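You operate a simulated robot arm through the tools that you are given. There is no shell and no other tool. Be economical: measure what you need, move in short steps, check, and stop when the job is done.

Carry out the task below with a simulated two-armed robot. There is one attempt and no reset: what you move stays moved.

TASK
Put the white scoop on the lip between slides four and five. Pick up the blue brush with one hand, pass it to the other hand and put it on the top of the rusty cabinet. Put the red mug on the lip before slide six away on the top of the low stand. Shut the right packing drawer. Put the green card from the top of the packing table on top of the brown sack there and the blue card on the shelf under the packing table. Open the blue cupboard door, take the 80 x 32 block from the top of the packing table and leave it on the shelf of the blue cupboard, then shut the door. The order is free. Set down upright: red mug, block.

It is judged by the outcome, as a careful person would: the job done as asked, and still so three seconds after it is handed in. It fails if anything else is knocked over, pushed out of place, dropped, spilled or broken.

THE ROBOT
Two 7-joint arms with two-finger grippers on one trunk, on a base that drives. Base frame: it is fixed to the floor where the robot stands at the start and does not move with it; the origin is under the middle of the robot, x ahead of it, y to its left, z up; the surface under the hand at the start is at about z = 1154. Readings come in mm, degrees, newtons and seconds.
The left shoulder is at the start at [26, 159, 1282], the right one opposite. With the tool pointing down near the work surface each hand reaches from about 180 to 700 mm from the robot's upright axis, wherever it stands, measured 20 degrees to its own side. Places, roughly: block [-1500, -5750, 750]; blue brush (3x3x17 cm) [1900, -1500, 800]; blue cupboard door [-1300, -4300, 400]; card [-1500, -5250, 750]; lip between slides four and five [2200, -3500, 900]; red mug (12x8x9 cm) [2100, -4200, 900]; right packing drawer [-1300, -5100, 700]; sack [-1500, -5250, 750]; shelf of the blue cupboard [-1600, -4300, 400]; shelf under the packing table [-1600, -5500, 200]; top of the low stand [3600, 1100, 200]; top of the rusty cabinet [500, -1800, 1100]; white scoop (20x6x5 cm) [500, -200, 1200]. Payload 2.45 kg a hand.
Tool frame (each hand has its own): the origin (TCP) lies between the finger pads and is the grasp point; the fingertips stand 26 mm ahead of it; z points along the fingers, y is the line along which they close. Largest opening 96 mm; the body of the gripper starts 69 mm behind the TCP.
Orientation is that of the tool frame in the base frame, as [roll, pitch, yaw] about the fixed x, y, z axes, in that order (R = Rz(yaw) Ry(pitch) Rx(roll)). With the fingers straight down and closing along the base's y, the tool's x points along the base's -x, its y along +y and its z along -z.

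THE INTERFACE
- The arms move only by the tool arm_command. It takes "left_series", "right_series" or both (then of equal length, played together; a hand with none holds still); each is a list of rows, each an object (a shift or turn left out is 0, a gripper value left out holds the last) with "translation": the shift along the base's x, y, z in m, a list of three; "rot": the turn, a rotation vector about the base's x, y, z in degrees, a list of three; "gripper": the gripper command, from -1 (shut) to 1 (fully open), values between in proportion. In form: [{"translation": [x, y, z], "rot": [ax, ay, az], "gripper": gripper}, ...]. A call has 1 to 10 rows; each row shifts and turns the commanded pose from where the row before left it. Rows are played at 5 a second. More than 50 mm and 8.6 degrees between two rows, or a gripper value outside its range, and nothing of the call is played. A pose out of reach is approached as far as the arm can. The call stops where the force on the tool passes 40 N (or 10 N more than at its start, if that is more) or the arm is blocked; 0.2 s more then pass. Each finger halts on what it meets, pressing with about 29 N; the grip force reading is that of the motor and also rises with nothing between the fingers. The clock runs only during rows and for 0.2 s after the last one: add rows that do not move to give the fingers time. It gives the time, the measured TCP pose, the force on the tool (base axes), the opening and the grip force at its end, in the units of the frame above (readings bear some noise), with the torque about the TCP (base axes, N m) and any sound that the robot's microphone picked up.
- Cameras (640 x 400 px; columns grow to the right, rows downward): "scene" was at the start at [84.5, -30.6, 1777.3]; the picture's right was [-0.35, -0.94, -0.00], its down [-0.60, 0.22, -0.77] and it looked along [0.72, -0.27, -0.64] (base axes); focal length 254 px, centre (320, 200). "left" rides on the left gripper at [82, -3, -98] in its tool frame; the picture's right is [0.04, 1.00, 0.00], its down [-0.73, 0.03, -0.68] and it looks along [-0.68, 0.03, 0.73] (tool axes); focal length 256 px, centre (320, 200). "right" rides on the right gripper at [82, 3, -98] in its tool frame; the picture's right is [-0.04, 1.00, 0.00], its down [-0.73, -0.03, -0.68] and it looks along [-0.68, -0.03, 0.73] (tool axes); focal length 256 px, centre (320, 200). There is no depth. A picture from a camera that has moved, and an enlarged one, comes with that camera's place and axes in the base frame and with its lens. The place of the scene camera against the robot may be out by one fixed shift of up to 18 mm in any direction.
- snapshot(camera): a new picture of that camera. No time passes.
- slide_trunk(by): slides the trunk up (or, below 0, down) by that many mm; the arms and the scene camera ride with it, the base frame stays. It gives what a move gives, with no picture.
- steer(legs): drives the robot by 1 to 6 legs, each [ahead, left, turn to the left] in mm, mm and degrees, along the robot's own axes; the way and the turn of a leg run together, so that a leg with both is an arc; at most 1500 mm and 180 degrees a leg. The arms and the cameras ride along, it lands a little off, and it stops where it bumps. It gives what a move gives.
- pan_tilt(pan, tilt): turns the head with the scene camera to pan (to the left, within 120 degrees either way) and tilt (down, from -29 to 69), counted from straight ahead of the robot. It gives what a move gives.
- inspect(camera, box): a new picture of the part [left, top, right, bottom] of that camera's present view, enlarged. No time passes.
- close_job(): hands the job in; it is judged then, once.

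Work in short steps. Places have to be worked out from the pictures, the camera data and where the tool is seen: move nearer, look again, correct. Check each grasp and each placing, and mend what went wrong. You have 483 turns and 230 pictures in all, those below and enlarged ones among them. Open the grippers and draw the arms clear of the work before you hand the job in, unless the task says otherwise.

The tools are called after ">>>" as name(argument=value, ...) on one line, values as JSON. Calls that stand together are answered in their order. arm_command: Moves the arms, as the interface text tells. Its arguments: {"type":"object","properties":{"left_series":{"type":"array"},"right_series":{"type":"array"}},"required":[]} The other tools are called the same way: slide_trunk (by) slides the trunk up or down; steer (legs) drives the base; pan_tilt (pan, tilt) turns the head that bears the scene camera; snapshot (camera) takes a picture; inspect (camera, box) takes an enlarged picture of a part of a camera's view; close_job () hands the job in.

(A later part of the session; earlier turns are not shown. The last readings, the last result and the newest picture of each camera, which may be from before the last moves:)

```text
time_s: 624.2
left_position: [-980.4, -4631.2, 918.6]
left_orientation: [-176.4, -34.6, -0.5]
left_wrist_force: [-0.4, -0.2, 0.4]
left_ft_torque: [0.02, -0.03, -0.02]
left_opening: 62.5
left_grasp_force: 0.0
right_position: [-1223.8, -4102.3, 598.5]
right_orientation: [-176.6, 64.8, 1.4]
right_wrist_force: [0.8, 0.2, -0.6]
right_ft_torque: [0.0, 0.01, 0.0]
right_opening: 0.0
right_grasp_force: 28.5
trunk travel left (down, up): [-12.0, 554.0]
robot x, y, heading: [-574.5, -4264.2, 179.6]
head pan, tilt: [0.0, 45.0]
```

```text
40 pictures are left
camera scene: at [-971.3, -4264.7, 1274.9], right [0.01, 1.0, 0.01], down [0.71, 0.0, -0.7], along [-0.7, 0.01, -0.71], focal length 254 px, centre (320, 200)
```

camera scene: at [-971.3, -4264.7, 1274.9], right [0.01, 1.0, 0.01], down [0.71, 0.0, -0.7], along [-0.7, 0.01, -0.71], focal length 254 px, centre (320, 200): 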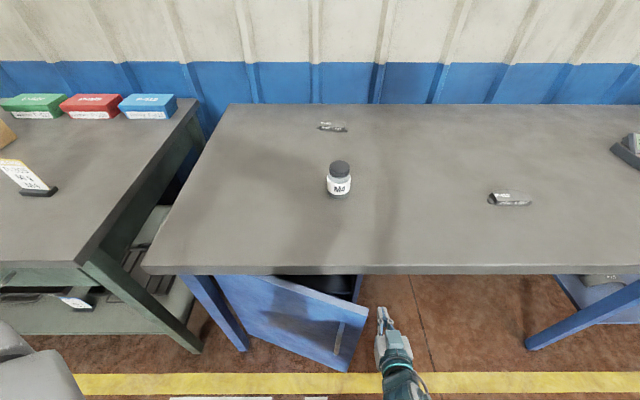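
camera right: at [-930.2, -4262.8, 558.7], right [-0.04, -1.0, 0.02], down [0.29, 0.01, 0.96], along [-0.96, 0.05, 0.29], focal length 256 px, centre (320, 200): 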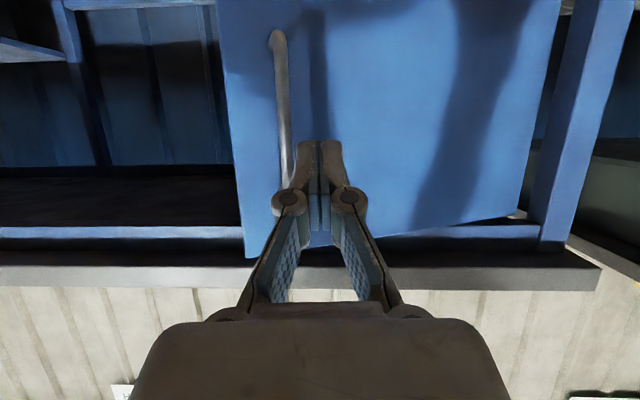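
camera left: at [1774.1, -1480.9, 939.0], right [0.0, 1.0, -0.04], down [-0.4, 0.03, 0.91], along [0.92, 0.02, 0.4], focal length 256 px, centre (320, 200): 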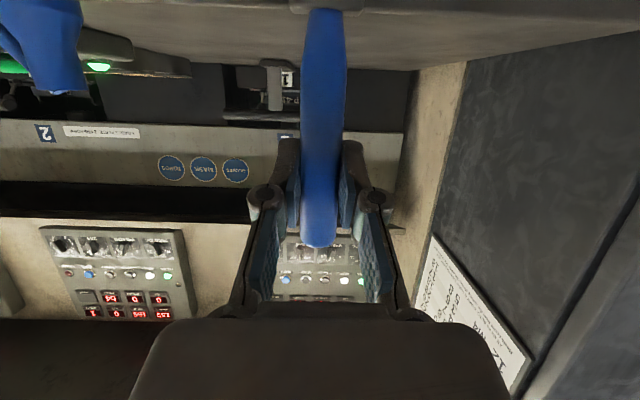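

The door is ~30° open and the hand is just beside its free edge. I move left behind it and push along the arc.

>>> steer(legs=[[30, 0, 0]])

>>> steer(legs=[[0, 110, 0]])

>>> steer(legs=[[-50, 70, 0]])

>>> snapshot(camera="scene")

```text
time_s: 625.1
left_position: [-1006.9, -4625.1, 919.7]
left_orientation: [-176.4, -35.0, -0.2]
left_wrist_force: [-0.7, -0.7, -0.8]
left_ft_torque: [0.03, -0.02, 0.0]
left_opening: 62.2
left_grasp_force: 0.1
right_position: [-1249.6, -4096.4, 600.1]
right_orientation: [-177.6, 65.0, 0.5]
right_wrist_force: [-0.6, -1.1, -0.6]
right_ft_torque: [0.0, 0.02, 0.04]
right_opening: 0.0
right_grasp_force: 28.2
trunk travel left (down, up): [-12.0, 554.0]
robot x, y, heading: [-605.1, -4263.3, 179.6]
head pan, tilt: [0.0, 45.0]
```

```text
time_s: 626.0
left_position: [-993.1, -4679.0, 915.4]
left_orientation: [-175.2, -34.9, -1.3]
left_wrist_force: [0.2, -1.0, 0.3]
left_ft_torque: [0.07, -0.04, 0.06]
left_opening: 62.4
left_grasp_force: 0.1
right_position: [-1239.3, -4119.4, 614.7]
right_orientation: [-172.5, 65.7, 1.3]
right_wrist_force: [45.3, 122.7, -29.0]
right_ft_torque: [-5.02, 3.84, 8.39]
right_opening: 0.0
right_grasp_force: 29.0
trunk travel left (down, up): [-12.0, 554.0]
robot x, y, heading: [-602.4, -4304.1, 179.5]
head pan, tilt: [0.0, 45.0]
stopped in leg 1: the force on the tool passed its limit at 126 N (the readings are from after the stop); the commanded pose is now the measured one
```

```text
time_s: 626.9
left_position: [-958.8, -4725.1, 904.3]
left_orientation: [-172.7, -34.0, -3.2]
left_wrist_force: [1.4, -0.2, -0.4]
left_ft_torque: [0.03, 0.04, 0.04]
left_opening: 62.5
left_grasp_force: 0.0
right_position: [-1201.2, -4126.8, 617.9]
right_orientation: [-163.7, 64.1, 5.0]
right_wrist_force: [67.3, 143.3, -72.9]
right_ft_torque: [-3.3, 7.0, 10.3]
right_opening: 0.0
right_grasp_force: 28.7
trunk travel left (down, up): [-12.0, 554.0]
robot x, y, heading: [-581.0, -4320.4, 178.9]
head pan, tilt: [0.0, 45.0]
stopped in leg 1: the force on the tool passed its limit at 177 N (the readings are from after the stop); the commanded pose is now the measured one
```

```text
39 pictures are left
camera scene: at [-978.5, -4269.5, 1271.6], right [0.02, 1.0, -0.03], down [0.71, -0.04, -0.7], along [-0.7, -0.01, -0.71], focal length 254 px, centre (320, 200)
```

scene: 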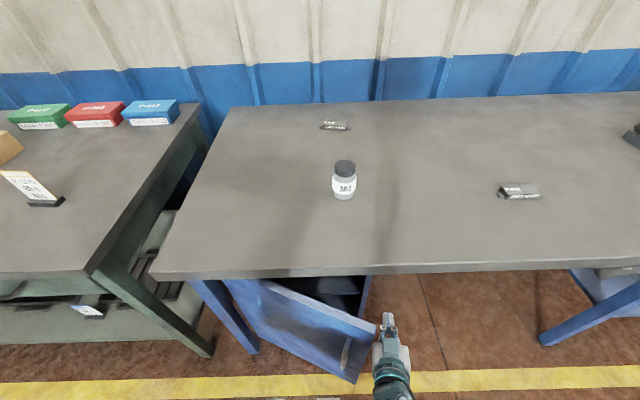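

I was pushing on the door's edge itself. I relieve that, go deeper in front of the cupboard, then push outward from behind the door.

>>> steer(legs=[[0, -70, 0]])

>>> steer(legs=[[85, 0, 0]])

>>> steer(legs=[[0, 60, 0]])

>>> snapshot(camera="scene")

```text
time_s: 628.0
left_position: [-957.9, -4681.5, 897.8]
left_orientation: [-171.3, -34.4, -3.6]
left_wrist_force: [0.6, -1.5, -0.7]
left_ft_torque: [0.04, 0.01, 0.05]
left_opening: 62.5
left_grasp_force: 0.1
right_position: [-1206.5, -4095.9, 634.8]
right_orientation: [-163.4, 65.8, 8.2]
right_wrist_force: [-0.6, -1.0, 0.3]
right_ft_torque: [0.01, 0.01, -0.1]
right_opening: 0.0
right_grasp_force: 28.3
trunk travel left (down, up): [-12.0, 554.0]
robot x, y, heading: [-576.9, -4253.4, 179.3]
head pan, tilt: [0.0, 45.0]
```

```text
time_s: 629.0
left_position: [-1040.8, -4662.8, 901.3]
left_orientation: [-172.4, -34.7, -3.1]
left_wrist_force: [0.0, 0.7, -0.2]
left_ft_torque: [-0.04, -0.02, -0.02]
left_opening: 62.4
left_grasp_force: 0.1
right_position: [-1288.0, -4082.2, 633.7]
right_orientation: [-165.6, 66.1, 6.1]
right_wrist_force: [0.2, 1.3, -0.8]
right_ft_torque: [-0.04, 0.04, 0.06]
right_opening: 0.3
right_grasp_force: 28.5
trunk travel left (down, up): [-12.0, 554.0]
robot x, y, heading: [-667.2, -4252.4, 179.2]
head pan, tilt: [0.0, 45.0]
```

```text
time_s: 630.0
left_position: [-1030.0, -4717.5, 893.2]
left_orientation: [-170.7, -33.4, -4.2]
left_wrist_force: [0.8, 0.2, 0.7]
left_ft_torque: [0.01, 0.06, -0.01]
left_opening: 62.6
left_grasp_force: 0.2
right_position: [-1275.1, -4116.8, 649.0]
right_orientation: [-160.2, 66.8, 8.9]
right_wrist_force: [26.8, 54.4, -20.7]
right_ft_torque: [-1.71, 4.07, 8.5]
right_opening: 0.0
right_grasp_force: 28.7
trunk travel left (down, up): [-12.0, 554.0]
robot x, y, heading: [-665.1, -4291.8, 179.0]
head pan, tilt: [0.0, 45.0]
stopped in leg 1: the force on the tool passed its limit at 182 N (the readings are from after the stop); the commanded pose is now the measured one
```

```text
38 pictures are left
camera scene: at [-1058.2, -4273.7, 1275.5], right [0.02, 1.0, -0.01], down [0.71, -0.02, -0.7], along [-0.7, 0.01, -0.71], focal length 254 px, centre (320, 200)
```

scene: 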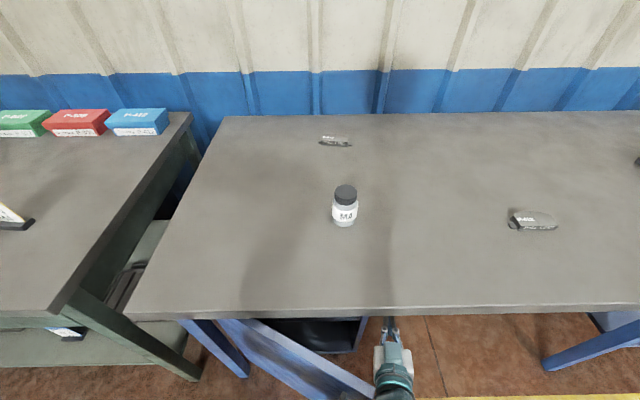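

The hand was against the cupboard's side wall. Better: turn the hand to point left and hook behind the door. I free it, back up, and yaw the hand left.

>>> steer(legs=[[0, -80, 0], [-70, 0, 1]])

>>> arm_command(right_series=[{"rot": [0, 0, 8]}, {"rot": [0, 0, 8]}, {"rot": [0, 0, 8]}, {"rot": [0, 0, 8]}, {"rot": [0, 0, 8]}, {"rot": [0, 0, 8]}, {"rot": [0, 0, 8]}, {}])

>>> pan_tilt(pan=-10, tilt=60)

>>> snapshot(camera="scene")

```text
time_s: 631.7
left_position: [-951.1, -4656.0, 890.7]
left_orientation: [-169.9, -33.2, -3.4]
left_wrist_force: [0.5, -0.4, 0.1]
left_ft_torque: [0.02, 0.04, 0.01]
left_opening: 62.6
left_grasp_force: 0.2
right_position: [-1209.3, -4063.1, 652.3]
right_orientation: [-159.5, 67.0, 11.2]
right_wrist_force: [0.0, -1.9, 0.6]
right_ft_torque: [0.04, -0.04, -0.07]
right_opening: 0.0
right_grasp_force: 28.7
trunk travel left (down, up): [-12.0, 554.0]
robot x, y, heading: [-596.3, -4211.3, -179.8]
head pan, tilt: [0.0, 45.0]
```

```text
time_s: 633.5
left_position: [-947.9, -4669.4, 883.8]
left_orientation: [-168.9, -33.1, -3.7]
left_wrist_force: [0.8, 0.1, -0.4]
left_ft_torque: [0.03, -0.02, 0.05]
left_opening: 62.6
left_grasp_force: 0.1
right_position: [-1206.7, -4073.2, 657.2]
right_orientation: [-158.5, 66.8, 68.3]
right_wrist_force: [-0.1, -0.8, 0.4]
right_ft_torque: [0.01, -0.02, -0.05]
right_opening: 0.2
right_grasp_force: 28.6
trunk travel left (down, up): [-12.0, 554.0]
robot x, y, heading: [-596.1, -4215.5, -179.7]
head pan, tilt: [0.0, 45.0]
```

```text
time_s: 634.2
left_position: [-948.3, -4666.4, 884.2]
left_orientation: [-169.1, -33.2, -3.8]
left_wrist_force: [0.2, -0.2, -0.5]
left_ft_torque: [0.0, 0.0, 0.07]
left_opening: 62.5
left_grasp_force: 0.0
right_position: [-1207.4, -4070.4, 656.8]
right_orientation: [-158.8, 67.0, 68.2]
right_wrist_force: [0.4, -0.3, 0.5]
right_ft_torque: [0.01, -0.03, -0.06]
right_opening: 0.0
right_grasp_force: 28.4
trunk travel left (down, up): [-12.0, 554.0]
robot x, y, heading: [-597.0, -4211.4, -179.9]
head pan, tilt: [-10.0, 60.0]
```

```text
37 pictures are left
camera scene: at [-974.2, -4214.6, 1256.1], right [0.17, 0.99, 0.01], down [0.86, -0.14, -0.5], along [-0.49, 0.09, -0.87], focal length 254 px, centre (320, 200)
```

scene: 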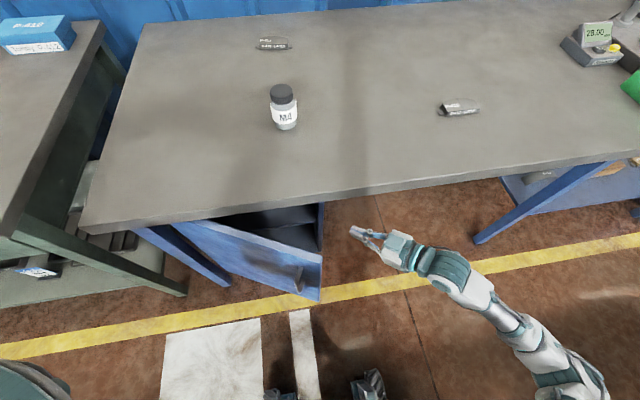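

The hand now points left, level with the gap between cupboard wall and door edge. I sidestep left to put it behind the door.

>>> steer(legs=[[-4, 70, 0]])

>>> steer(legs=[[0, 50, 0]])

>>> snapshot(camera="scene")

```text
time_s: 635.2
left_position: [-947.5, -4683.5, 905.3]
left_orientation: [-172.3, -33.4, -2.0]
left_wrist_force: [-2.8, 1.5, 1.1]
left_ft_torque: [-0.16, -0.09, -0.14]
left_opening: 62.8
left_grasp_force: 0.1
right_position: [-1203.6, -4098.2, 647.5]
right_orientation: [-161.7, 68.9, 65.0]
right_wrist_force: [-0.6, 4.1, -1.6]
right_ft_torque: [-0.17, 0.1, 0.2]
right_opening: 0.1
right_grasp_force: 28.6
trunk travel left (down, up): [-12.0, 554.0]
robot x, y, heading: [-590.9, -4275.4, -179.7]
head pan, tilt: [-10.0, 60.0]
```

```text
time_s: 636.2
left_position: [-944.6, -4722.6, 904.7]
left_orientation: [-172.3, -33.5, -2.0]
left_wrist_force: [-1.7, 1.5, 1.2]
left_ft_torque: [-0.19, 0.0, -0.14]
left_opening: 62.4
left_grasp_force: 0.0
right_position: [-1203.5, -4137.0, 651.3]
right_orientation: [-161.4, 68.9, 65.3]
right_wrist_force: [-1.1, 2.3, -0.2]
right_ft_torque: [-0.04, 0.03, 0.17]
right_opening: 0.2
right_grasp_force: 28.3
trunk travel left (down, up): [-12.0, 554.0]
robot x, y, heading: [-589.9, -4314.1, -179.5]
head pan, tilt: [-10.0, 60.0]
```

```text
36 pictures are left
camera scene: at [-974.5, -4258.1, 1253.6], right [0.17, 0.98, -0.03], down [0.86, -0.16, -0.49], along [-0.48, 0.06, -0.87], focal length 254 px, centre (320, 200)
```

scene: 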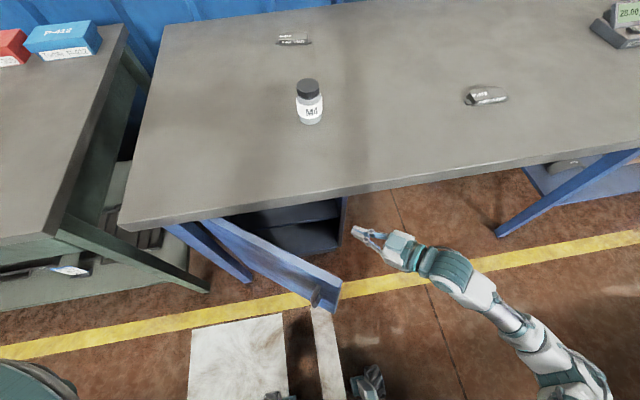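

The door has swung to ~50° and the hand is entering behind it. I continue left, then pull back.

>>> steer(legs=[[0, 100, 0]])

>>> steer(legs=[[-90, 60, 0]])

>>> steer(legs=[[-60, 80, 0]])

>>> snapshot(camera="scene")

```text
time_s: 637.3
left_position: [-939.8, -4843.0, 894.8]
left_orientation: [-170.6, -33.2, -3.0]
left_wrist_force: [-0.4, -0.2, 0.6]
left_ft_torque: [0.0, -0.02, -0.02]
left_opening: 62.3
left_grasp_force: 0.1
right_position: [-1198.7, -4250.9, 659.0]
right_orientation: [-158.5, 67.6, 68.0]
right_wrist_force: [-0.1, 0.0, -0.2]
right_ft_torque: [-0.07, 0.05, 0.03]
right_opening: 0.0
right_grasp_force: 28.4
trunk travel left (down, up): [-12.0, 554.0]
robot x, y, heading: [-590.7, -4406.5, -179.7]
head pan, tilt: [-10.0, 60.0]
```

```text
time_s: 638.5
left_position: [-845.1, -4900.0, 894.3]
left_orientation: [-170.3, -33.1, -3.0]
left_wrist_force: [0.0, 1.2, 0.7]
left_ft_torque: [-0.08, 0.03, -0.04]
left_opening: 62.6
left_grasp_force: 0.1
right_position: [-1103.7, -4307.3, 664.1]
right_orientation: [-157.7, 67.7, 68.7]
right_wrist_force: [-0.6, 0.1, 0.1]
right_ft_torque: [-0.01, -0.01, 0.02]
right_opening: 0.1
right_grasp_force: 28.3
trunk travel left (down, up): [-12.0, 554.0]
robot x, y, heading: [-499.1, -4463.5, -179.5]
head pan, tilt: [-10.0, 60.0]
```

```text
time_s: 639.7
left_position: [-781.6, -4969.9, 895.3]
left_orientation: [-170.7, -32.9, -2.8]
left_wrist_force: [-1.0, 0.3, 1.4]
left_ft_torque: [-0.05, 0.0, -0.04]
left_opening: 62.2
left_grasp_force: 0.1
right_position: [-1040.3, -4379.8, 665.7]
right_orientation: [-157.5, 67.9, 68.9]
right_wrist_force: [0.2, 1.5, -0.5]
right_ft_torque: [-0.03, 0.03, 0.09]
right_opening: 0.0
right_grasp_force: 29.1
trunk travel left (down, up): [-12.0, 554.0]
robot x, y, heading: [-441.2, -4543.1, -179.6]
head pan, tilt: [-10.0, 60.0]
```

```text
35 pictures are left
camera scene: at [-818.6, -4507.1, 1255.7], right [0.17, 0.99, -0.02], down [0.86, -0.16, -0.49], along [-0.49, 0.07, -0.87], focal length 254 px, centre (320, 200)
```

scene: 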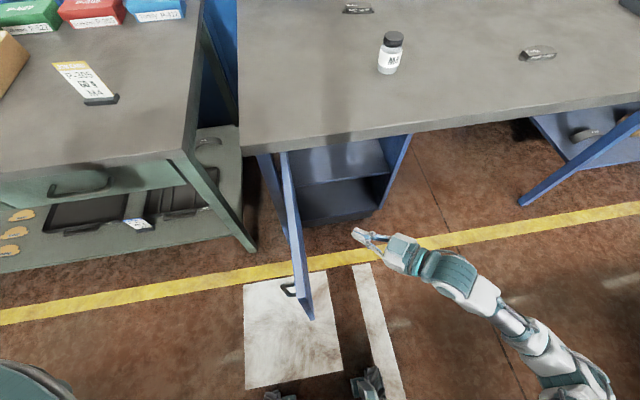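

The door is wide open and the shelf inside is visible. Now the block: I drive along to its end of the packing table while restoring the right hand to pointing down.

>>> steer(legs=[[0, 1310, 0]])

>>> arm_command(right_series=[{"translation": [0.01, 0, 0.02], "rot": [5.5, -5.5, 0]}, {"translation": [0.01, 0, 0.02], "rot": [5.5, -5.5, 0]}, {"translation": [0.01, 0, 0.02], "rot": [5.5, -5.5, 0]}, {"translation": [0, 0, 0.02], "rot": [5.5, -5.5, 0]}, {"translation": [0, 0, 0.02], "rot": [5.5, -5.5, 0]}, {"translation": [0, 0, 0.02], "rot": [5.5, -5.5, 0]}, {"translation": [0, 0, 0.02], "rot": [5.5, -5.5, 0]}, {"translation": [0, 0, 0.02], "rot": [5.5, -5.5, 0]}, {"translation": [0, 0, 0.02], "rot": [5.1, -5.4, 0]}, {"rot": [0, 0, -7]}])

>>> arm_command(right_series=[{"rot": [0, 0, -8], "gripper": 0.5}, {"rot": [0, 0, -8], "gripper": 1}, {"rot": [0, 0, -8]}, {"rot": [0, 0, -8]}, {"rot": [0, 0, -8]}, {"rot": [0, 0, -7]}, {}])

>>> slide_trunk(by=125)

>>> snapshot(camera="right")

```text
time_s: 641.9
left_position: [-769.8, -5195.2, 881.8]
left_orientation: [-168.3, -31.5, -4.3]
left_wrist_force: [0.2, -1.1, -1.5]
left_ft_torque: [0.1, -0.03, 0.1]
left_opening: 62.0
left_grasp_force: 0.2
right_position: [-1027.9, -4583.4, 681.0]
right_orientation: [-152.3, 64.7, 71.9]
right_wrist_force: [37.5, 77.7, -3.8]
right_ft_torque: [0.1, -0.07, 0.06]
right_opening: 0.1
right_grasp_force: 28.4
trunk travel left (down, up): [-12.0, 554.0]
robot x, y, heading: [-436.7, -4744.4, 180.1]
head pan, tilt: [-10.0, 60.0]
stopped in leg 1: the force on the tool passed its limit at 190 N (the readings are from after the stop); the commanded pose is now the measured one
```

```text
time_s: 644.1
left_position: [-772.4, -5194.2, 880.8]
left_orientation: [-168.5, -32.1, -4.2]
left_wrist_force: [0.4, -0.4, 0.5]
left_ft_torque: [0.02, -0.02, 0.03]
left_opening: 62.5
left_grasp_force: 0.0
right_position: [-998.9, -4591.2, 859.2]
right_orientation: [-178.8, -1.6, 48.8]
right_wrist_force: [-0.6, -0.5, 0.8]
right_ft_torque: [0.04, 0.01, 0.01]
right_opening: 0.0
right_grasp_force: 28.9
trunk travel left (down, up): [-12.0, 554.0]
robot x, y, heading: [-438.6, -4742.3, -179.9]
head pan, tilt: [-10.0, 60.0]
```

```text
time_s: 645.7
left_position: [-772.2, -5191.0, 881.8]
left_orientation: [-168.5, -32.3, -4.1]
left_wrist_force: [0.1, 0.1, -0.1]
left_ft_torque: [0.02, -0.01, 0.0]
left_opening: 62.5
left_grasp_force: 0.1
right_position: [-998.1, -4588.3, 858.6]
right_orientation: [-178.7, -1.4, 1.6]
right_wrist_force: [-0.6, -0.4, 0.0]
right_ft_torque: [0.0, -0.04, 0.02]
right_opening: 96.1
right_grasp_force: 0.0
trunk travel left (down, up): [-12.0, 554.0]
robot x, y, heading: [-440.4, -4740.2, -179.6]
head pan, tilt: [-10.0, 60.0]
```

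```text
time_s: 647.2
left_position: [-772.9, -5191.1, 1008.3]
left_orientation: [-168.4, -32.1, -4.1]
left_wrist_force: [-1.2, 0.3, -0.3]
left_ft_torque: [-0.02, -0.01, -0.02]
left_opening: 62.7
left_grasp_force: 0.0
right_position: [-999.4, -4590.0, 982.6]
right_orientation: [-178.6, -1.6, 1.8]
right_wrist_force: [-0.2, 0.8, -0.7]
right_ft_torque: [0.01, -0.04, -0.01]
right_opening: 96.0
right_grasp_force: 0.2
trunk travel left (down, up): [-137.0, 429.0]
robot x, y, heading: [-436.0, -4738.7, -179.9]
head pan, tilt: [-10.0, 60.0]
```

```text
34 pictures are left
camera right: at [-921.0, -4592.9, 1082.3], right [-0.01, -1.0, -0.03], down [-0.75, -0.01, 0.66], along [-0.66, 0.03, -0.75], focal length 256 px, centre (320, 200)
```

right: 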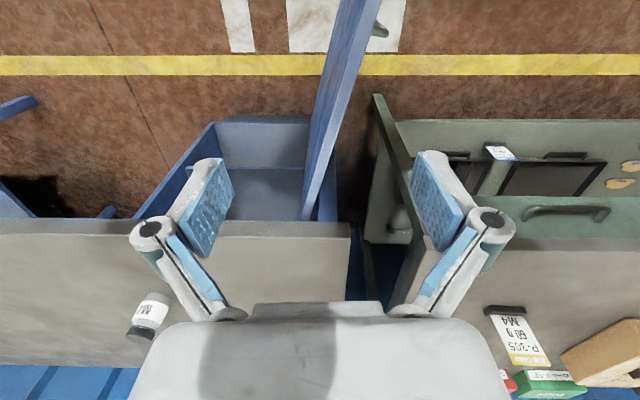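

I had bumped the open door; it is fine and my hand is now above it. I continue left to the blocks.

>>> steer(legs=[[0, 1110, 0], [190, 0, 0]])

>>> snapshot(camera="right")

```text
time_s: 654.0
left_position: [-957.4, -6295.3, 1007.3]
left_orientation: [-168.5, -32.0, -4.1]
left_wrist_force: [-0.5, 0.3, 0.2]
left_ft_torque: [0.0, 0.0, -0.02]
left_opening: 62.3
left_grasp_force: 0.1
right_position: [-1186.0, -5692.9, 985.5]
right_orientation: [-178.5, -1.4, 1.8]
right_wrist_force: [-0.4, 0.6, 1.2]
right_ft_torque: [0.01, -0.02, 0.0]
right_opening: 96.2
right_grasp_force: 0.0
trunk travel left (down, up): [-137.0, 429.0]
robot x, y, heading: [-622.8, -5844.2, -179.6]
head pan, tilt: [-10.0, 60.0]
```

```text
33 pictures are left
camera right: at [-1106.9, -5696.6, 1084.0], right [-0.01, -1.0, -0.03], down [-0.75, -0.01, 0.66], along [-0.66, 0.02, -0.75], focal length 256 px, centre (320, 200)
```

right: 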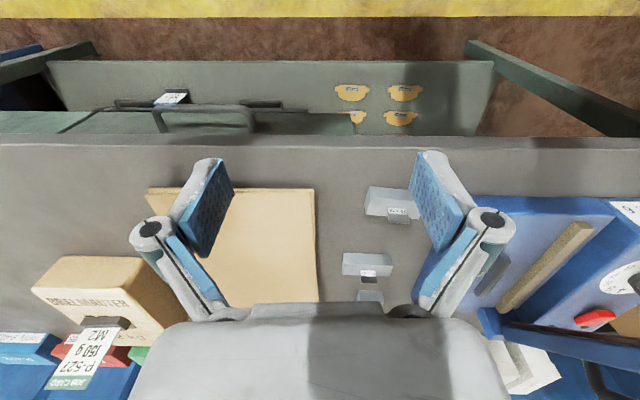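

>>> inspect(camera="right", box=[330, 175, 430, 310])

```text
2.96 times, centred on (380, 242) of right
camera zoom: at [-1106.9, -5696.6, 1084.0], right [-0.01, -1.0, -0.03], down [-0.75, -0.01, 0.66], along [-0.66, 0.02, -0.75], focal length 758 px, centre (142, 74)
```

zoom: 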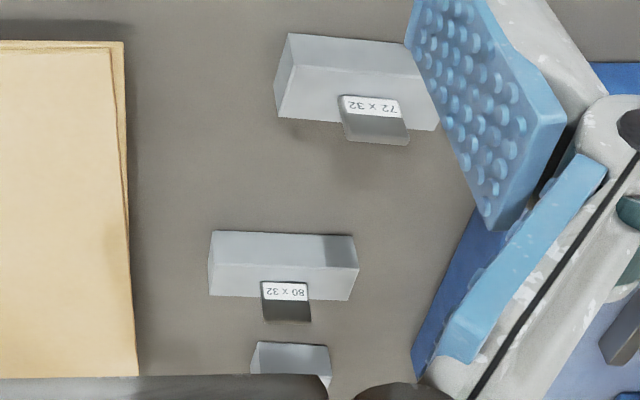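

The middle block is "80 x 32", at about (-1445,-5763). I pitch the right hand ~38° forward for a grasp that also fits the cupboard, and line up.

>>> arm_command(right_series=[{"translation": [-0.01, 0, -0.005], "rot": [-0.3, 6.5, -0.3]}, {"translation": [-0.015, 0, -0.005], "rot": [-0.3, 6.5, -0.3]}, {"translation": [-0.015, 0, -0.005], "rot": [-0.3, 6.5, -0.3]}, {"translation": [-0.015, 0, 0], "rot": [-0.3, 6.5, -0.3]}, {"translation": [-0.015, 0, 0], "rot": [-0.3, 6.5, -0.3]}, {"translation": [-0.015, 0, 0], "rot": [0, 6.5, -0.3]}, {}])

>>> steer(legs=[[90, 65, 0]])

>>> snapshot(camera="right")

```text
time_s: 655.6
left_position: [-952.6, -6294.2, 1011.9]
left_orientation: [-168.6, -31.7, -4.0]
left_wrist_force: [0.6, -0.3, 0.6]
left_ft_torque: [0.0, 0.01, 0.04]
left_opening: 62.5
left_grasp_force: 0.1
right_position: [-1265.5, -5691.6, 971.8]
right_orientation: [-179.6, 38.1, -0.3]
right_wrist_force: [0.1, 0.7, 0.3]
right_ft_torque: [-0.03, 0.02, -0.04]
right_opening: 96.2
right_grasp_force: 0.1
trunk travel left (down, up): [-137.0, 429.0]
robot x, y, heading: [-623.7, -5841.6, -179.8]
head pan, tilt: [-10.0, 60.0]
```

```text
time_s: 656.8
left_position: [-1042.9, -6333.0, 1020.2]
left_orientation: [-170.1, -31.8, -3.3]
left_wrist_force: [-0.8, 1.6, 0.6]
left_ft_torque: [-0.06, -0.02, -0.05]
left_opening: 62.3
left_grasp_force: 0.2
right_position: [-1356.5, -5732.6, 967.2]
right_orientation: [178.9, 37.8, -1.4]
right_wrist_force: [0.1, 1.3, -0.7]
right_ft_torque: [-0.15, -0.03, 0.1]
right_opening: 96.2
right_grasp_force: 0.0
trunk travel left (down, up): [-137.0, 429.0]
robot x, y, heading: [-714.1, -5903.9, -179.8]
head pan, tilt: [-10.0, 60.0]
```

```text
31 pictures are left
camera right: at [-1232.2, -5736.7, 995.0], right [-0.04, -1.0, 0.04], down [-0.16, 0.05, 0.99], along [-0.99, 0.04, -0.17], focal length 256 px, centre (320, 200)
```

right: 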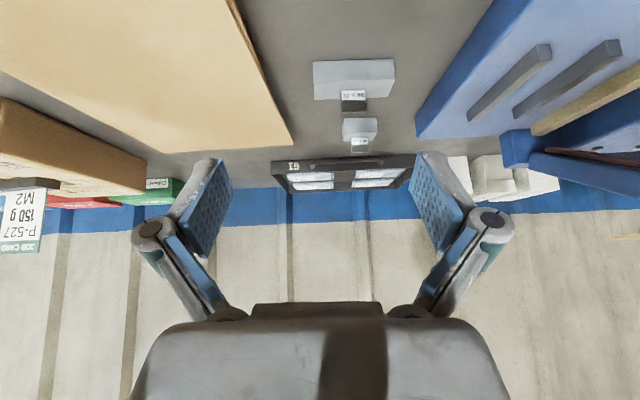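

That is the 80 x 32 block, centre ≈(-1462,-5764). I move to the pre-grasp point and check alignment.

>>> arm_command(right_series=[{"translation": [-0.015, -0.004, -0.012]}, {"translation": [-0.015, -0.004, -0.012]}, {"translation": [-0.015, 0, -0.012]}, {}, {}])

>>> snapshot(camera="right")

```text
time_s: 658.0
left_position: [-1037.0, -6371.7, 1006.3]
left_orientation: [-167.7, -31.3, -4.5]
left_wrist_force: [0.1, -0.7, -0.4]
left_ft_torque: [0.05, 0.0, 0.05]
left_opening: 62.5
left_grasp_force: 0.1
right_position: [-1397.2, -5777.2, 940.6]
right_orientation: [-178.6, 38.1, 0.4]
right_wrist_force: [-0.7, -2.1, 0.6]
right_ft_torque: [0.08, 0.03, -0.08]
right_opening: 96.3
right_grasp_force: 0.1
trunk travel left (down, up): [-137.0, 429.0]
robot x, y, heading: [-716.4, -5907.5, -179.8]
head pan, tilt: [-10.0, 60.0]
```

```text
30 pictures are left
camera right: at [-1272.7, -5782.8, 967.4], right [-0.04, -1.0, 0.01], down [-0.16, 0.01, 0.99], along [-0.99, 0.04, -0.16], focal length 256 px, centre (320, 200)
```

right: 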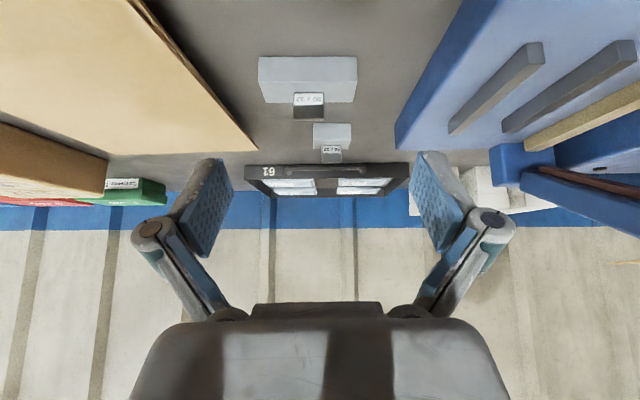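

Block centred within 10 mm. I correct and descend around it.

>>> arm_command(right_series=[{"translation": [-0.014, 0.005, -0.02]}, {"translation": [-0.015, 0.005, -0.02]}, {"translation": [-0.015, 0, -0.02]}, {}])

>>> snapshot(camera="right")

```text
time_s: 659.0
left_position: [-1037.5, -6351.7, 1014.1]
left_orientation: [-168.8, -31.3, -3.9]
left_wrist_force: [0.0, -0.2, 1.0]
left_ft_torque: [0.01, -0.04, 0.0]
left_opening: 62.6
left_grasp_force: 0.0
right_position: [-1440.4, -5746.1, 879.5]
right_orientation: [-179.7, 38.0, -0.5]
right_wrist_force: [0.5, -0.1, 0.8]
right_ft_torque: [0.03, -0.01, 0.03]
right_opening: 96.2
right_grasp_force: 0.0
trunk travel left (down, up): [-137.0, 429.0]
robot x, y, heading: [-715.5, -5901.9, -179.8]
head pan, tilt: [-10.0, 60.0]
```

```text
29 pictures are left
camera right: at [-1316.0, -5751.6, 904.5], right [-0.04, -1.0, 0.02], down [-0.16, 0.03, 0.99], along [-0.99, 0.04, -0.16], focal length 256 px, centre (320, 200)
```

right: 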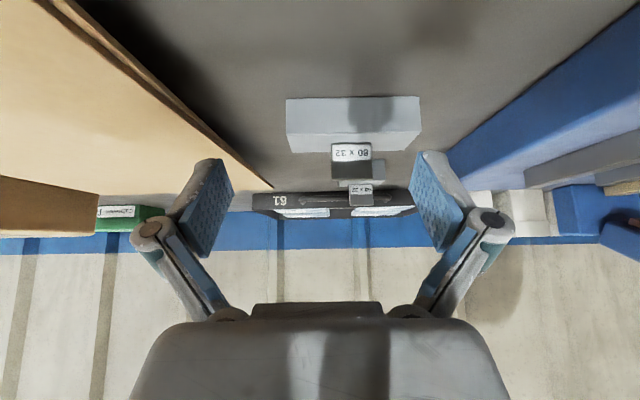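

The robot sways laterally; I wait for it to settle before the final move.

>>> arm_command(right_series=[{}, {}, {}, {}, {}, {}, {}, {}])

>>> arm_command(right_series=[{}, {}, {}, {}, {}])

```text
time_s: 660.8
left_position: [-1038.3, -6346.4, 1016.6]
left_orientation: [-169.1, -31.5, -3.9]
left_wrist_force: [-0.3, -0.4, 1.6]
left_ft_torque: [0.0, 0.01, 0.01]
left_opening: 62.3
left_grasp_force: 0.0
right_position: [-1440.8, -5740.6, 876.5]
right_orientation: [180.0, 38.1, -0.7]
right_wrist_force: [0.5, 0.6, -0.5]
right_ft_torque: [0.0, 0.01, 0.02]
right_opening: 96.2
right_grasp_force: 0.2
trunk travel left (down, up): [-137.0, 429.0]
robot x, y, heading: [-715.7, -5900.0, -179.8]
head pan, tilt: [-10.0, 60.0]
```

```text
time_s: 662.0
left_position: [-1038.2, -6358.9, 1011.4]
left_orientation: [-168.5, -31.4, -4.1]
left_wrist_force: [-0.8, -0.3, 0.6]
left_ft_torque: [0.03, 0.0, -0.02]
left_opening: 62.2
left_grasp_force: 0.0
right_position: [-1441.7, -5754.5, 879.4]
right_orientation: [-179.3, 38.1, -0.2]
right_wrist_force: [-0.8, 0.4, 0.3]
right_ft_torque: [0.01, 0.01, 0.02]
right_opening: 95.8
right_grasp_force: 0.0
trunk travel left (down, up): [-137.0, 429.0]
robot x, y, heading: [-717.7, -5905.1, -179.6]
head pan, tilt: [-10.0, 60.0]
```

>>> arm_command(right_series=[{"translation": [0, -0.006, 0]}, {"translation": [0, -0.005, 0]}, {}, {}, {}, {}, {}, {}, {}, {}])

>>> arm_command(right_series=[{}, {}, {}, {}, {}, {}, {}, {}, {}, {}])

>>> snapshot(camera="right")

```text
time_s: 664.2
left_position: [-1037.3, -6355.0, 1012.8]
left_orientation: [-168.7, -31.5, -4.0]
left_wrist_force: [1.0, -1.4, 0.4]
left_ft_torque: [-0.02, 0.02, -0.04]
left_opening: 62.3
left_grasp_force: 0.1
right_position: [-1440.9, -5761.6, 878.5]
right_orientation: [-179.6, 38.1, -0.3]
right_wrist_force: [-0.2, 0.0, -0.5]
right_ft_torque: [-0.01, -0.02, -0.01]
right_opening: 95.7
right_grasp_force: 0.0
trunk travel left (down, up): [-137.0, 429.0]
robot x, y, heading: [-720.1, -5904.5, -179.8]
head pan, tilt: [-10.0, 60.0]
```

```text
time_s: 666.4
left_position: [-1037.8, -6355.0, 1012.0]
left_orientation: [-168.7, -31.4, -4.1]
left_wrist_force: [-0.2, -0.6, 0.4]
left_ft_torque: [-0.01, 0.01, -0.01]
left_opening: 62.5
left_grasp_force: 0.0
right_position: [-1442.2, -5761.2, 878.2]
right_orientation: [-179.5, 38.2, -0.4]
right_wrist_force: [0.0, -0.2, 0.2]
right_ft_torque: [0.02, 0.03, -0.01]
right_opening: 95.9
right_grasp_force: 0.1
trunk travel left (down, up): [-137.0, 429.0]
robot x, y, heading: [-716.6, -5905.7, -179.5]
head pan, tilt: [-10.0, 60.0]
```

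```text
28 pictures are left
camera right: at [-1316.5, -5766.8, 905.0], right [-0.04, -1.0, 0.02], down [-0.16, 0.02, 0.99], along [-0.99, 0.04, -0.16], focal length 256 px, centre (320, 200)
```

right: 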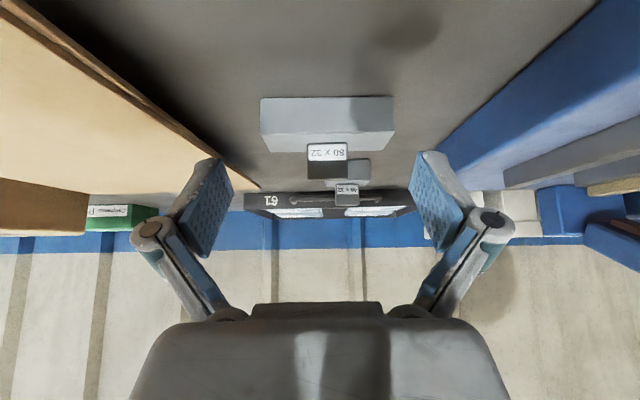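

Settled; off by only ~4 mm. Final approach and close.

>>> arm_command(right_series=[{"translation": [-0.009, -0.004, -0.006]}, {"translation": [-0.009, 0, -0.006]}, {"translation": [0, 0, -0.005]}, {}])

>>> snapshot(camera="right")

```text
time_s: 667.4
left_position: [-1038.5, -6355.6, 1012.2]
left_orientation: [-168.6, -31.4, -4.0]
left_wrist_force: [-0.2, 0.3, 0.0]
left_ft_torque: [0.01, 0.0, -0.01]
left_opening: 62.3
left_grasp_force: 0.1
right_position: [-1459.3, -5765.5, 861.9]
right_orientation: [-179.5, 38.2, -0.4]
right_wrist_force: [-0.8, 0.2, 0.1]
right_ft_torque: [0.02, -0.04, 0.01]
right_opening: 95.7
right_grasp_force: 0.1
trunk travel left (down, up): [-137.0, 429.0]
robot x, y, heading: [-714.0, -5901.1, -179.8]
head pan, tilt: [-10.0, 60.0]
```

```text
27 pictures are left
camera right: at [-1334.1, -5771.1, 888.2], right [-0.04, -1.0, 0.02], down [-0.16, 0.02, 0.99], along [-0.99, 0.04, -0.16], focal length 256 px, centre (320, 200)
```

right: 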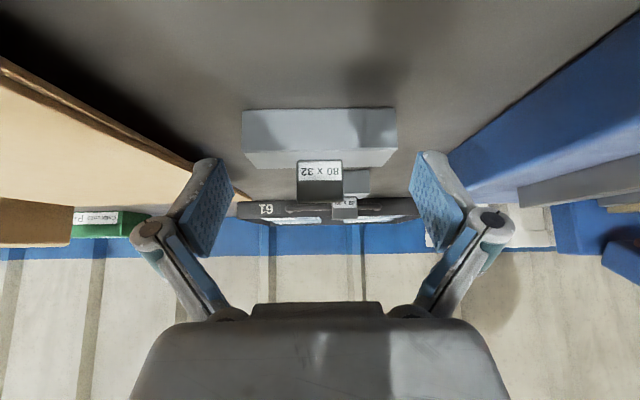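

The block centre sits ~15 mm nearer than the pads. I shift +12 mm and 4 mm down, then close.

>>> arm_command(right_series=[{"translation": [0.006, 0, -0.002]}, {"translation": [0.006, 0, -0.002]}, {}, {"gripper": 0.75}, {"gripper": 0.5}, {}])

>>> snapshot(camera="right")

```text
time_s: 668.8
left_position: [-1038.0, -6355.3, 1011.9]
left_orientation: [-168.6, -31.4, -4.0]
left_wrist_force: [-0.2, 0.4, -0.2]
left_ft_torque: [0.0, -0.02, -0.01]
left_opening: 62.5
left_grasp_force: 0.0
right_position: [-1446.4, -5767.3, 858.1]
right_orientation: [-179.5, 38.1, -0.4]
right_wrist_force: [0.2, -0.1, 0.8]
right_ft_torque: [0.0, 0.04, -0.05]
right_opening: 72.2
right_grasp_force: 0.0
trunk travel left (down, up): [-137.0, 429.0]
robot x, y, heading: [-714.0, -5899.4, -179.6]
head pan, tilt: [-10.0, 60.0]
```

```text
26 pictures are left
camera right: at [-1322.2, -5770.5, 883.9], right [-0.04, -1.0, 0.02], down [-0.16, 0.02, 0.99], along [-0.99, 0.04, -0.16], focal length 256 px, centre (320, 200)
```

right: 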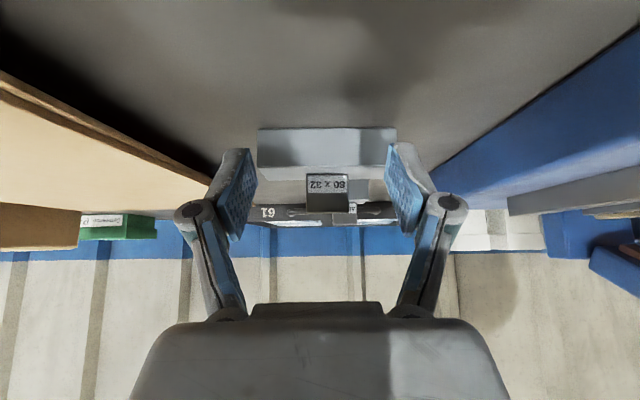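

The pads closed in front/above it, so the block is nearer and a bit shorter than assumed. I reopen, move 16 mm back toward me at the same height, and close.

>>> arm_command(right_series=[{"gripper": 0.8}, {"gripper": 1}, {"translation": [0.008, 0, -0.001]}, {"translation": [0.008, 0, -0.001]}, {}, {"gripper": 0.6}, {"gripper": 0.3}, {}])

>>> snapshot(camera="right")

```text
time_s: 670.6
left_position: [-1038.6, -6354.7, 1013.2]
left_orientation: [-168.6, -31.4, -4.1]
left_wrist_force: [-0.3, -0.4, 0.1]
left_ft_torque: [0.0, 0.01, 0.01]
left_opening: 62.5
left_grasp_force: 0.0
right_position: [-1430.5, -5766.8, 855.9]
right_orientation: [-179.4, 38.1, -0.3]
right_wrist_force: [-0.6, -0.5, 0.0]
right_ft_torque: [0.04, 0.01, 0.02]
right_opening: 62.4
right_grasp_force: 0.1
trunk travel left (down, up): [-137.0, 429.0]
robot x, y, heading: [-713.2, -5905.0, -179.7]
head pan, tilt: [-10.0, 60.0]
```

```text
25 pictures are left
camera right: at [-1306.4, -5771.0, 882.1], right [-0.04, -1.0, 0.02], down [-0.16, 0.02, 0.99], along [-0.99, 0.04, -0.16], focal length 256 px, centre (320, 200)
```

right: 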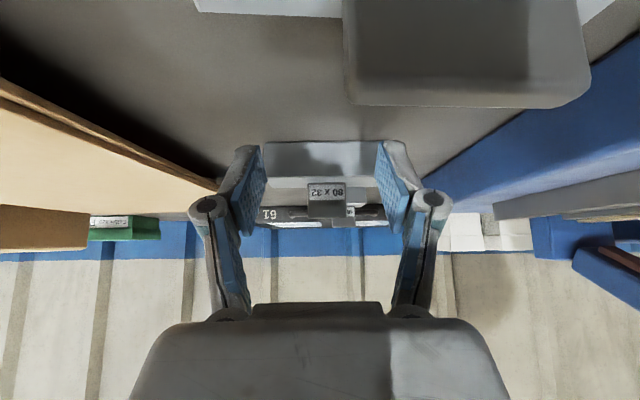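

Recomputing: the block is about 70 mm long and centred near x=-1459, so I simply hadn't closed far enough at the right spot. I reopen, move 22 mm in, and close further.

>>> arm_command(right_series=[{"gripper": 0.7}, {"gripper": 0.95}, {"translation": [-0.008, 0, 0.001]}, {"translation": [-0.008, 0, 0]}, {"translation": [-0.006, 0, 0]}, {}, {"gripper": 0.5}, {"gripper": 0.2}, {"gripper": 0.1}, {}])

>>> snapshot(camera="right")

```text
time_s: 672.8
left_position: [-1037.8, -6355.3, 1012.9]
left_orientation: [-168.6, -31.5, -4.1]
left_wrist_force: [-0.5, -0.1, 0.0]
left_ft_torque: [0.0, 0.0, 0.01]
left_opening: 62.5
left_grasp_force: 0.1
right_position: [-1453.7, -5766.1, 856.4]
right_orientation: [-179.5, 38.0, -0.3]
right_wrist_force: [-0.3, 0.2, -0.2]
right_ft_torque: [0.01, -0.01, 0.0]
right_opening: 52.9
right_grasp_force: 0.0
trunk travel left (down, up): [-137.0, 429.0]
robot x, y, heading: [-717.7, -5901.0, -179.6]
head pan, tilt: [-10.0, 60.0]
```

```text
24 pictures are left
camera right: at [-1328.5, -5770.8, 882.7], right [-0.04, -1.0, 0.02], down [-0.16, 0.02, 0.99], along [-0.99, 0.04, -0.16], focal length 256 px, centre (320, 200)
```

right: 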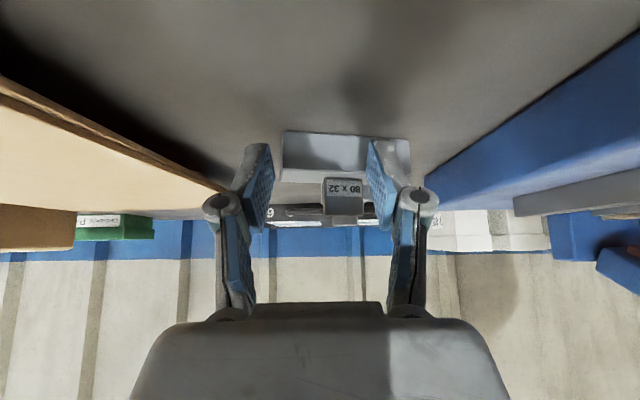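

The fingers are riding over the block: the tabletop is lower than I assumed. I reopen, recentre 12 mm and lower to actual table contact.

>>> arm_command(right_series=[{"gripper": 0.7}, {"gripper": 1}, {"translation": [0.003, -0.006, 0.004]}, {"translation": [0, -0.006, 0]}, {"translation": [0, 0, -0.006]}, {"translation": [0, 0, -0.006]}, {"translation": [0, 0, -0.005]}, {}])

>>> snapshot(camera="right")

```text
time_s: 674.6
left_position: [-1038.6, -6355.1, 1013.5]
left_orientation: [-168.6, -31.4, -4.1]
left_wrist_force: [-0.4, -1.1, -0.4]
left_ft_torque: [0.0, 0.01, 0.01]
left_opening: 62.3
left_grasp_force: 0.0
right_position: [-1449.3, -5777.1, 844.0]
right_orientation: [-179.5, 38.2, -0.3]
right_wrist_force: [0.7, -0.5, 0.1]
right_ft_torque: [0.03, 0.01, 0.01]
right_opening: 96.1
right_grasp_force: 0.1
trunk travel left (down, up): [-137.0, 429.0]
robot x, y, heading: [-715.4, -5901.1, -179.8]
head pan, tilt: [-10.0, 60.0]
```

```text
23 pictures are left
camera right: at [-1325.3, -5782.9, 870.0], right [-0.04, -1.0, 0.02], down [-0.16, 0.02, 0.99], along [-0.99, 0.04, -0.16], focal length 256 px, centre (320, 200)
```

right: 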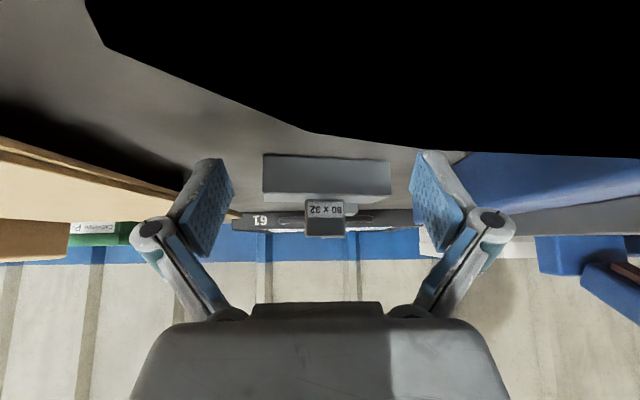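

The block is now squarely between the pads. Close.

>>> arm_command(right_series=[{"gripper": 0.6}, {"gripper": 0.3}, {"gripper": 0.1}, {}])

```text
time_s: 675.6
left_position: [-1036.9, -6356.9, 1012.4]
left_orientation: [-168.5, -31.4, -4.1]
left_wrist_force: [0.0, 0.0, -0.3]
left_ft_torque: [0.02, 0.02, -0.02]
left_opening: 62.8
left_grasp_force: 0.0
right_position: [-1450.1, -5778.4, 845.4]
right_orientation: [-179.5, 38.4, -0.2]
right_wrist_force: [-0.2, -2.6, 10.8]
right_ft_torque: [-0.4, 0.08, 0.05]
right_opening: 56.3
right_grasp_force: 3.4
trunk travel left (down, up): [-137.0, 429.0]
robot x, y, heading: [-718.7, -5900.3, -179.9]
head pan, tilt: [-10.0, 60.0]
```

>>> arm_command(right_series=[{"gripper": 0.0}, {}, {}])

>>> snapshot(camera="right")

```text
time_s: 676.4
left_position: [-1037.0, -6355.8, 1012.5]
left_orientation: [-168.6, -31.2, -4.1]
left_wrist_force: [0.2, -0.2, 0.2]
left_ft_torque: [-0.02, -0.04, 0.02]
left_opening: 62.0
left_grasp_force: 0.0
right_position: [-1450.1, -5779.0, 846.1]
right_orientation: [-179.6, 38.4, -0.2]
right_wrist_force: [-3.1, -7.4, 14.5]
right_ft_torque: [-0.68, 0.19, -0.01]
right_opening: 55.4
right_grasp_force: 5.4
trunk travel left (down, up): [-137.0, 429.0]
robot x, y, heading: [-713.7, -5901.5, -179.7]
head pan, tilt: [-10.0, 60.0]
```

```text
22 pictures are left
camera right: at [-1324.6, -5784.3, 871.8], right [-0.04, -1.0, 0.02], down [-0.15, 0.02, 0.99], along [-0.99, 0.04, -0.16], focal length 256 px, centre (320, 200)
```

right: 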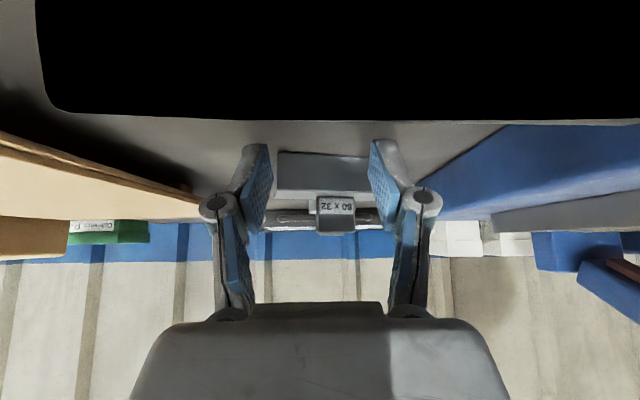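

Recomputing with the 80 mm length, the block's near face is at x≈-1480 – the fingers were in front of it. I open, rise, reduce the tilt to 18° (keeps my camera off the 72 block), and drive closer.

>>> arm_command(right_series=[{"gripper": 0.6}, {"gripper": 1}, {"translation": [0, 0, 0.02]}, {"translation": [0, 0, 0.03]}, {"translation": [0, -0.005, 0.03], "rot": [0, -5, 0]}, {"translation": [0, 0, 0.01], "rot": [0, -5, 0]}, {"rot": [0, -5, 0]}, {"rot": [0, -5, 0]}, {}])

>>> steer(legs=[[80, 0, 0]])

>>> arm_command(right_series=[{}, {}, {}, {}, {}, {}, {}])

>>> snapshot(camera="right")

```text
time_s: 678.4
left_position: [-1039.7, -6355.2, 1011.9]
left_orientation: [-168.6, -31.3, -4.1]
left_wrist_force: [-0.5, 0.2, 0.7]
left_ft_torque: [-0.01, -0.03, 0.03]
left_opening: 62.3
left_grasp_force: 0.1
right_position: [-1450.1, -5784.6, 934.4]
right_orientation: [-179.3, 18.0, -0.3]
right_wrist_force: [-0.1, -0.2, 0.3]
right_ft_torque: [0.0, 0.0, -0.01]
right_opening: 95.7
right_grasp_force: 0.1
trunk travel left (down, up): [-137.0, 429.0]
robot x, y, heading: [-715.5, -5903.1, -179.4]
head pan, tilt: [-10.0, 60.0]
```

```text
time_s: 679.5
left_position: [-1119.5, -6355.5, 1011.0]
left_orientation: [-168.6, -31.5, -4.1]
left_wrist_force: [-0.1, -0.5, -0.6]
left_ft_torque: [-0.03, -0.02, 0.0]
left_opening: 62.2
left_grasp_force: 0.1
right_position: [-1531.6, -5784.4, 932.5]
right_orientation: [-179.3, 18.0, -0.3]
right_wrist_force: [-0.5, 0.6, 0.8]
right_ft_torque: [-0.01, 0.0, 0.02]
right_opening: 96.1
right_grasp_force: 0.0
trunk travel left (down, up): [-137.0, 429.0]
robot x, y, heading: [-797.0, -5902.0, -179.6]
head pan, tilt: [-10.0, 60.0]
```

```text
time_s: 681.0
left_position: [-1113.4, -6356.5, 1013.4]
left_orientation: [-168.6, -31.1, -4.1]
left_wrist_force: [0.7, 0.5, 0.9]
left_ft_torque: [-0.02, 0.01, 0.01]
left_opening: 62.5
left_grasp_force: 0.1
right_position: [-1526.5, -5784.5, 937.4]
right_orientation: [-179.3, 18.3, -0.4]
right_wrist_force: [0.1, -0.6, -0.7]
right_ft_torque: [-0.01, -0.01, -0.01]
right_opening: 96.0
right_grasp_force: 0.1
trunk travel left (down, up): [-137.0, 429.0]
robot x, y, heading: [-794.0, -5900.7, -179.8]
head pan, tilt: [-10.0, 60.0]
```

```text
21 pictures are left
camera right: at [-1417.9, -5789.3, 1004.6], right [-0.05, -1.0, 0.0], down [-0.48, 0.02, 0.88], along [-0.87, 0.04, -0.48], focal length 256 px, centre (320, 200)
```

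right: 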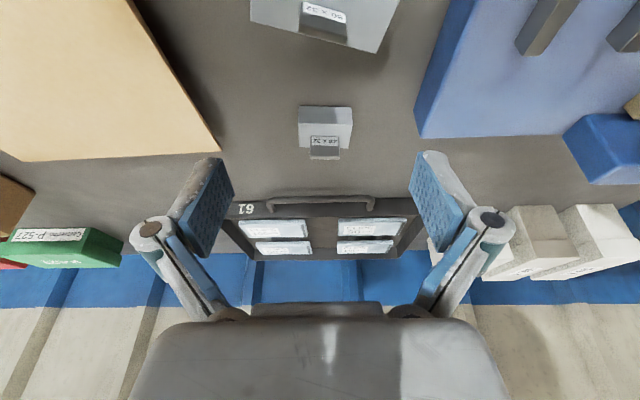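

Now the 80 x 32 block shows at x≈-1491, y≈-5785, slightly turned. I move back 33 mm, turn 7°, and lower around it.

>>> arm_command(right_series=[{"translation": [0.012, 0, 0], "rot": [0, 0, -3.5]}, {"translation": [0.012, 0, -0.01], "rot": [0, 0, -3.5]}, {"translation": [0.009, 0, -0.015]}, {"translation": [0, 0, -0.015]}, {"translation": [0, 0, -0.01]}, {}])

>>> snapshot(camera="right")

```text
time_s: 682.5
left_position: [-1113.2, -6356.4, 1013.5]
left_orientation: [-168.7, -31.0, -4.0]
left_wrist_force: [0.1, -0.7, 0.6]
left_ft_torque: [0.0, 0.02, 0.0]
left_opening: 62.3
left_grasp_force: 0.0
right_position: [-1491.9, -5785.3, 887.0]
right_orientation: [-179.4, 18.3, -7.3]
right_wrist_force: [-0.2, -0.3, -0.7]
right_ft_torque: [-0.03, 0.02, 0.0]
right_opening: 95.9
right_grasp_force: 0.0
trunk travel left (down, up): [-137.0, 429.0]
robot x, y, heading: [-796.1, -5904.3, -179.3]
head pan, tilt: [-10.0, 60.0]
```

```text
20 pictures are left
camera right: at [-1385.5, -5802.5, 954.7], right [-0.17, -0.99, 0.0], down [-0.48, 0.08, 0.88], along [-0.86, 0.15, -0.48], focal length 256 px, centre (320, 200)
```

right: 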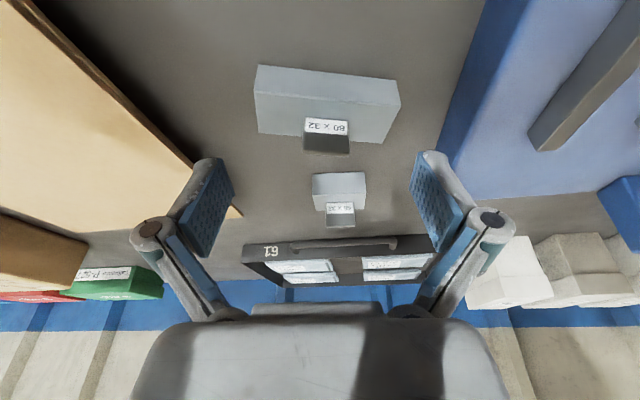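

Close now: I turn 6° more, shift (+15,-4) and lower 34 mm.

>>> arm_command(right_series=[{"translation": [0.008, -0.002, -0.006], "rot": [0, 0, -3]}, {"translation": [0.007, -0.002, -0.01], "rot": [0, 0, -3]}, {"translation": [0, 0, -0.01]}, {"translation": [0, 0, -0.008]}, {}])

>>> snapshot(camera="right")

```text
time_s: 683.6
left_position: [-1113.2, -6355.1, 1015.2]
left_orientation: [-168.6, -31.1, -4.0]
left_wrist_force: [0.4, 0.5, 0.0]
left_ft_torque: [0.03, 0.0, -0.01]
left_opening: 62.4
left_grasp_force: 0.0
right_position: [-1477.4, -5788.5, 853.2]
right_orientation: [-179.4, 18.4, -13.3]
right_wrist_force: [-0.3, -0.2, -0.5]
right_ft_torque: [0.01, 0.0, 0.02]
right_opening: 95.9
right_grasp_force: 0.1
trunk travel left (down, up): [-137.0, 429.0]
robot x, y, heading: [-797.4, -5904.2, -179.7]
head pan, tilt: [-10.0, 60.0]
```

```text
19 pictures are left
camera right: at [-1373.2, -5817.6, 920.4], right [-0.27, -0.96, 0.0], down [-0.47, 0.13, 0.88], along [-0.84, 0.24, -0.48], focal length 256 px, centre (320, 200)
```

right: 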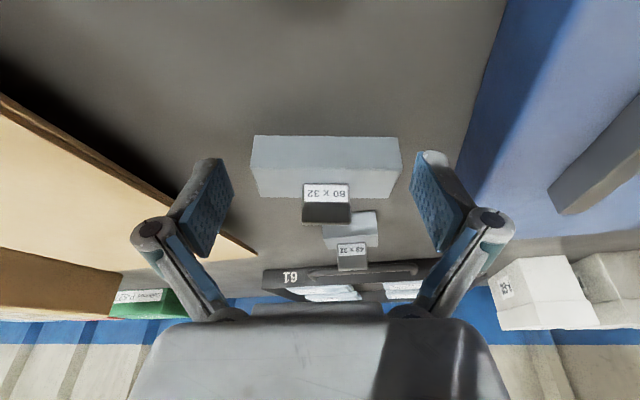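

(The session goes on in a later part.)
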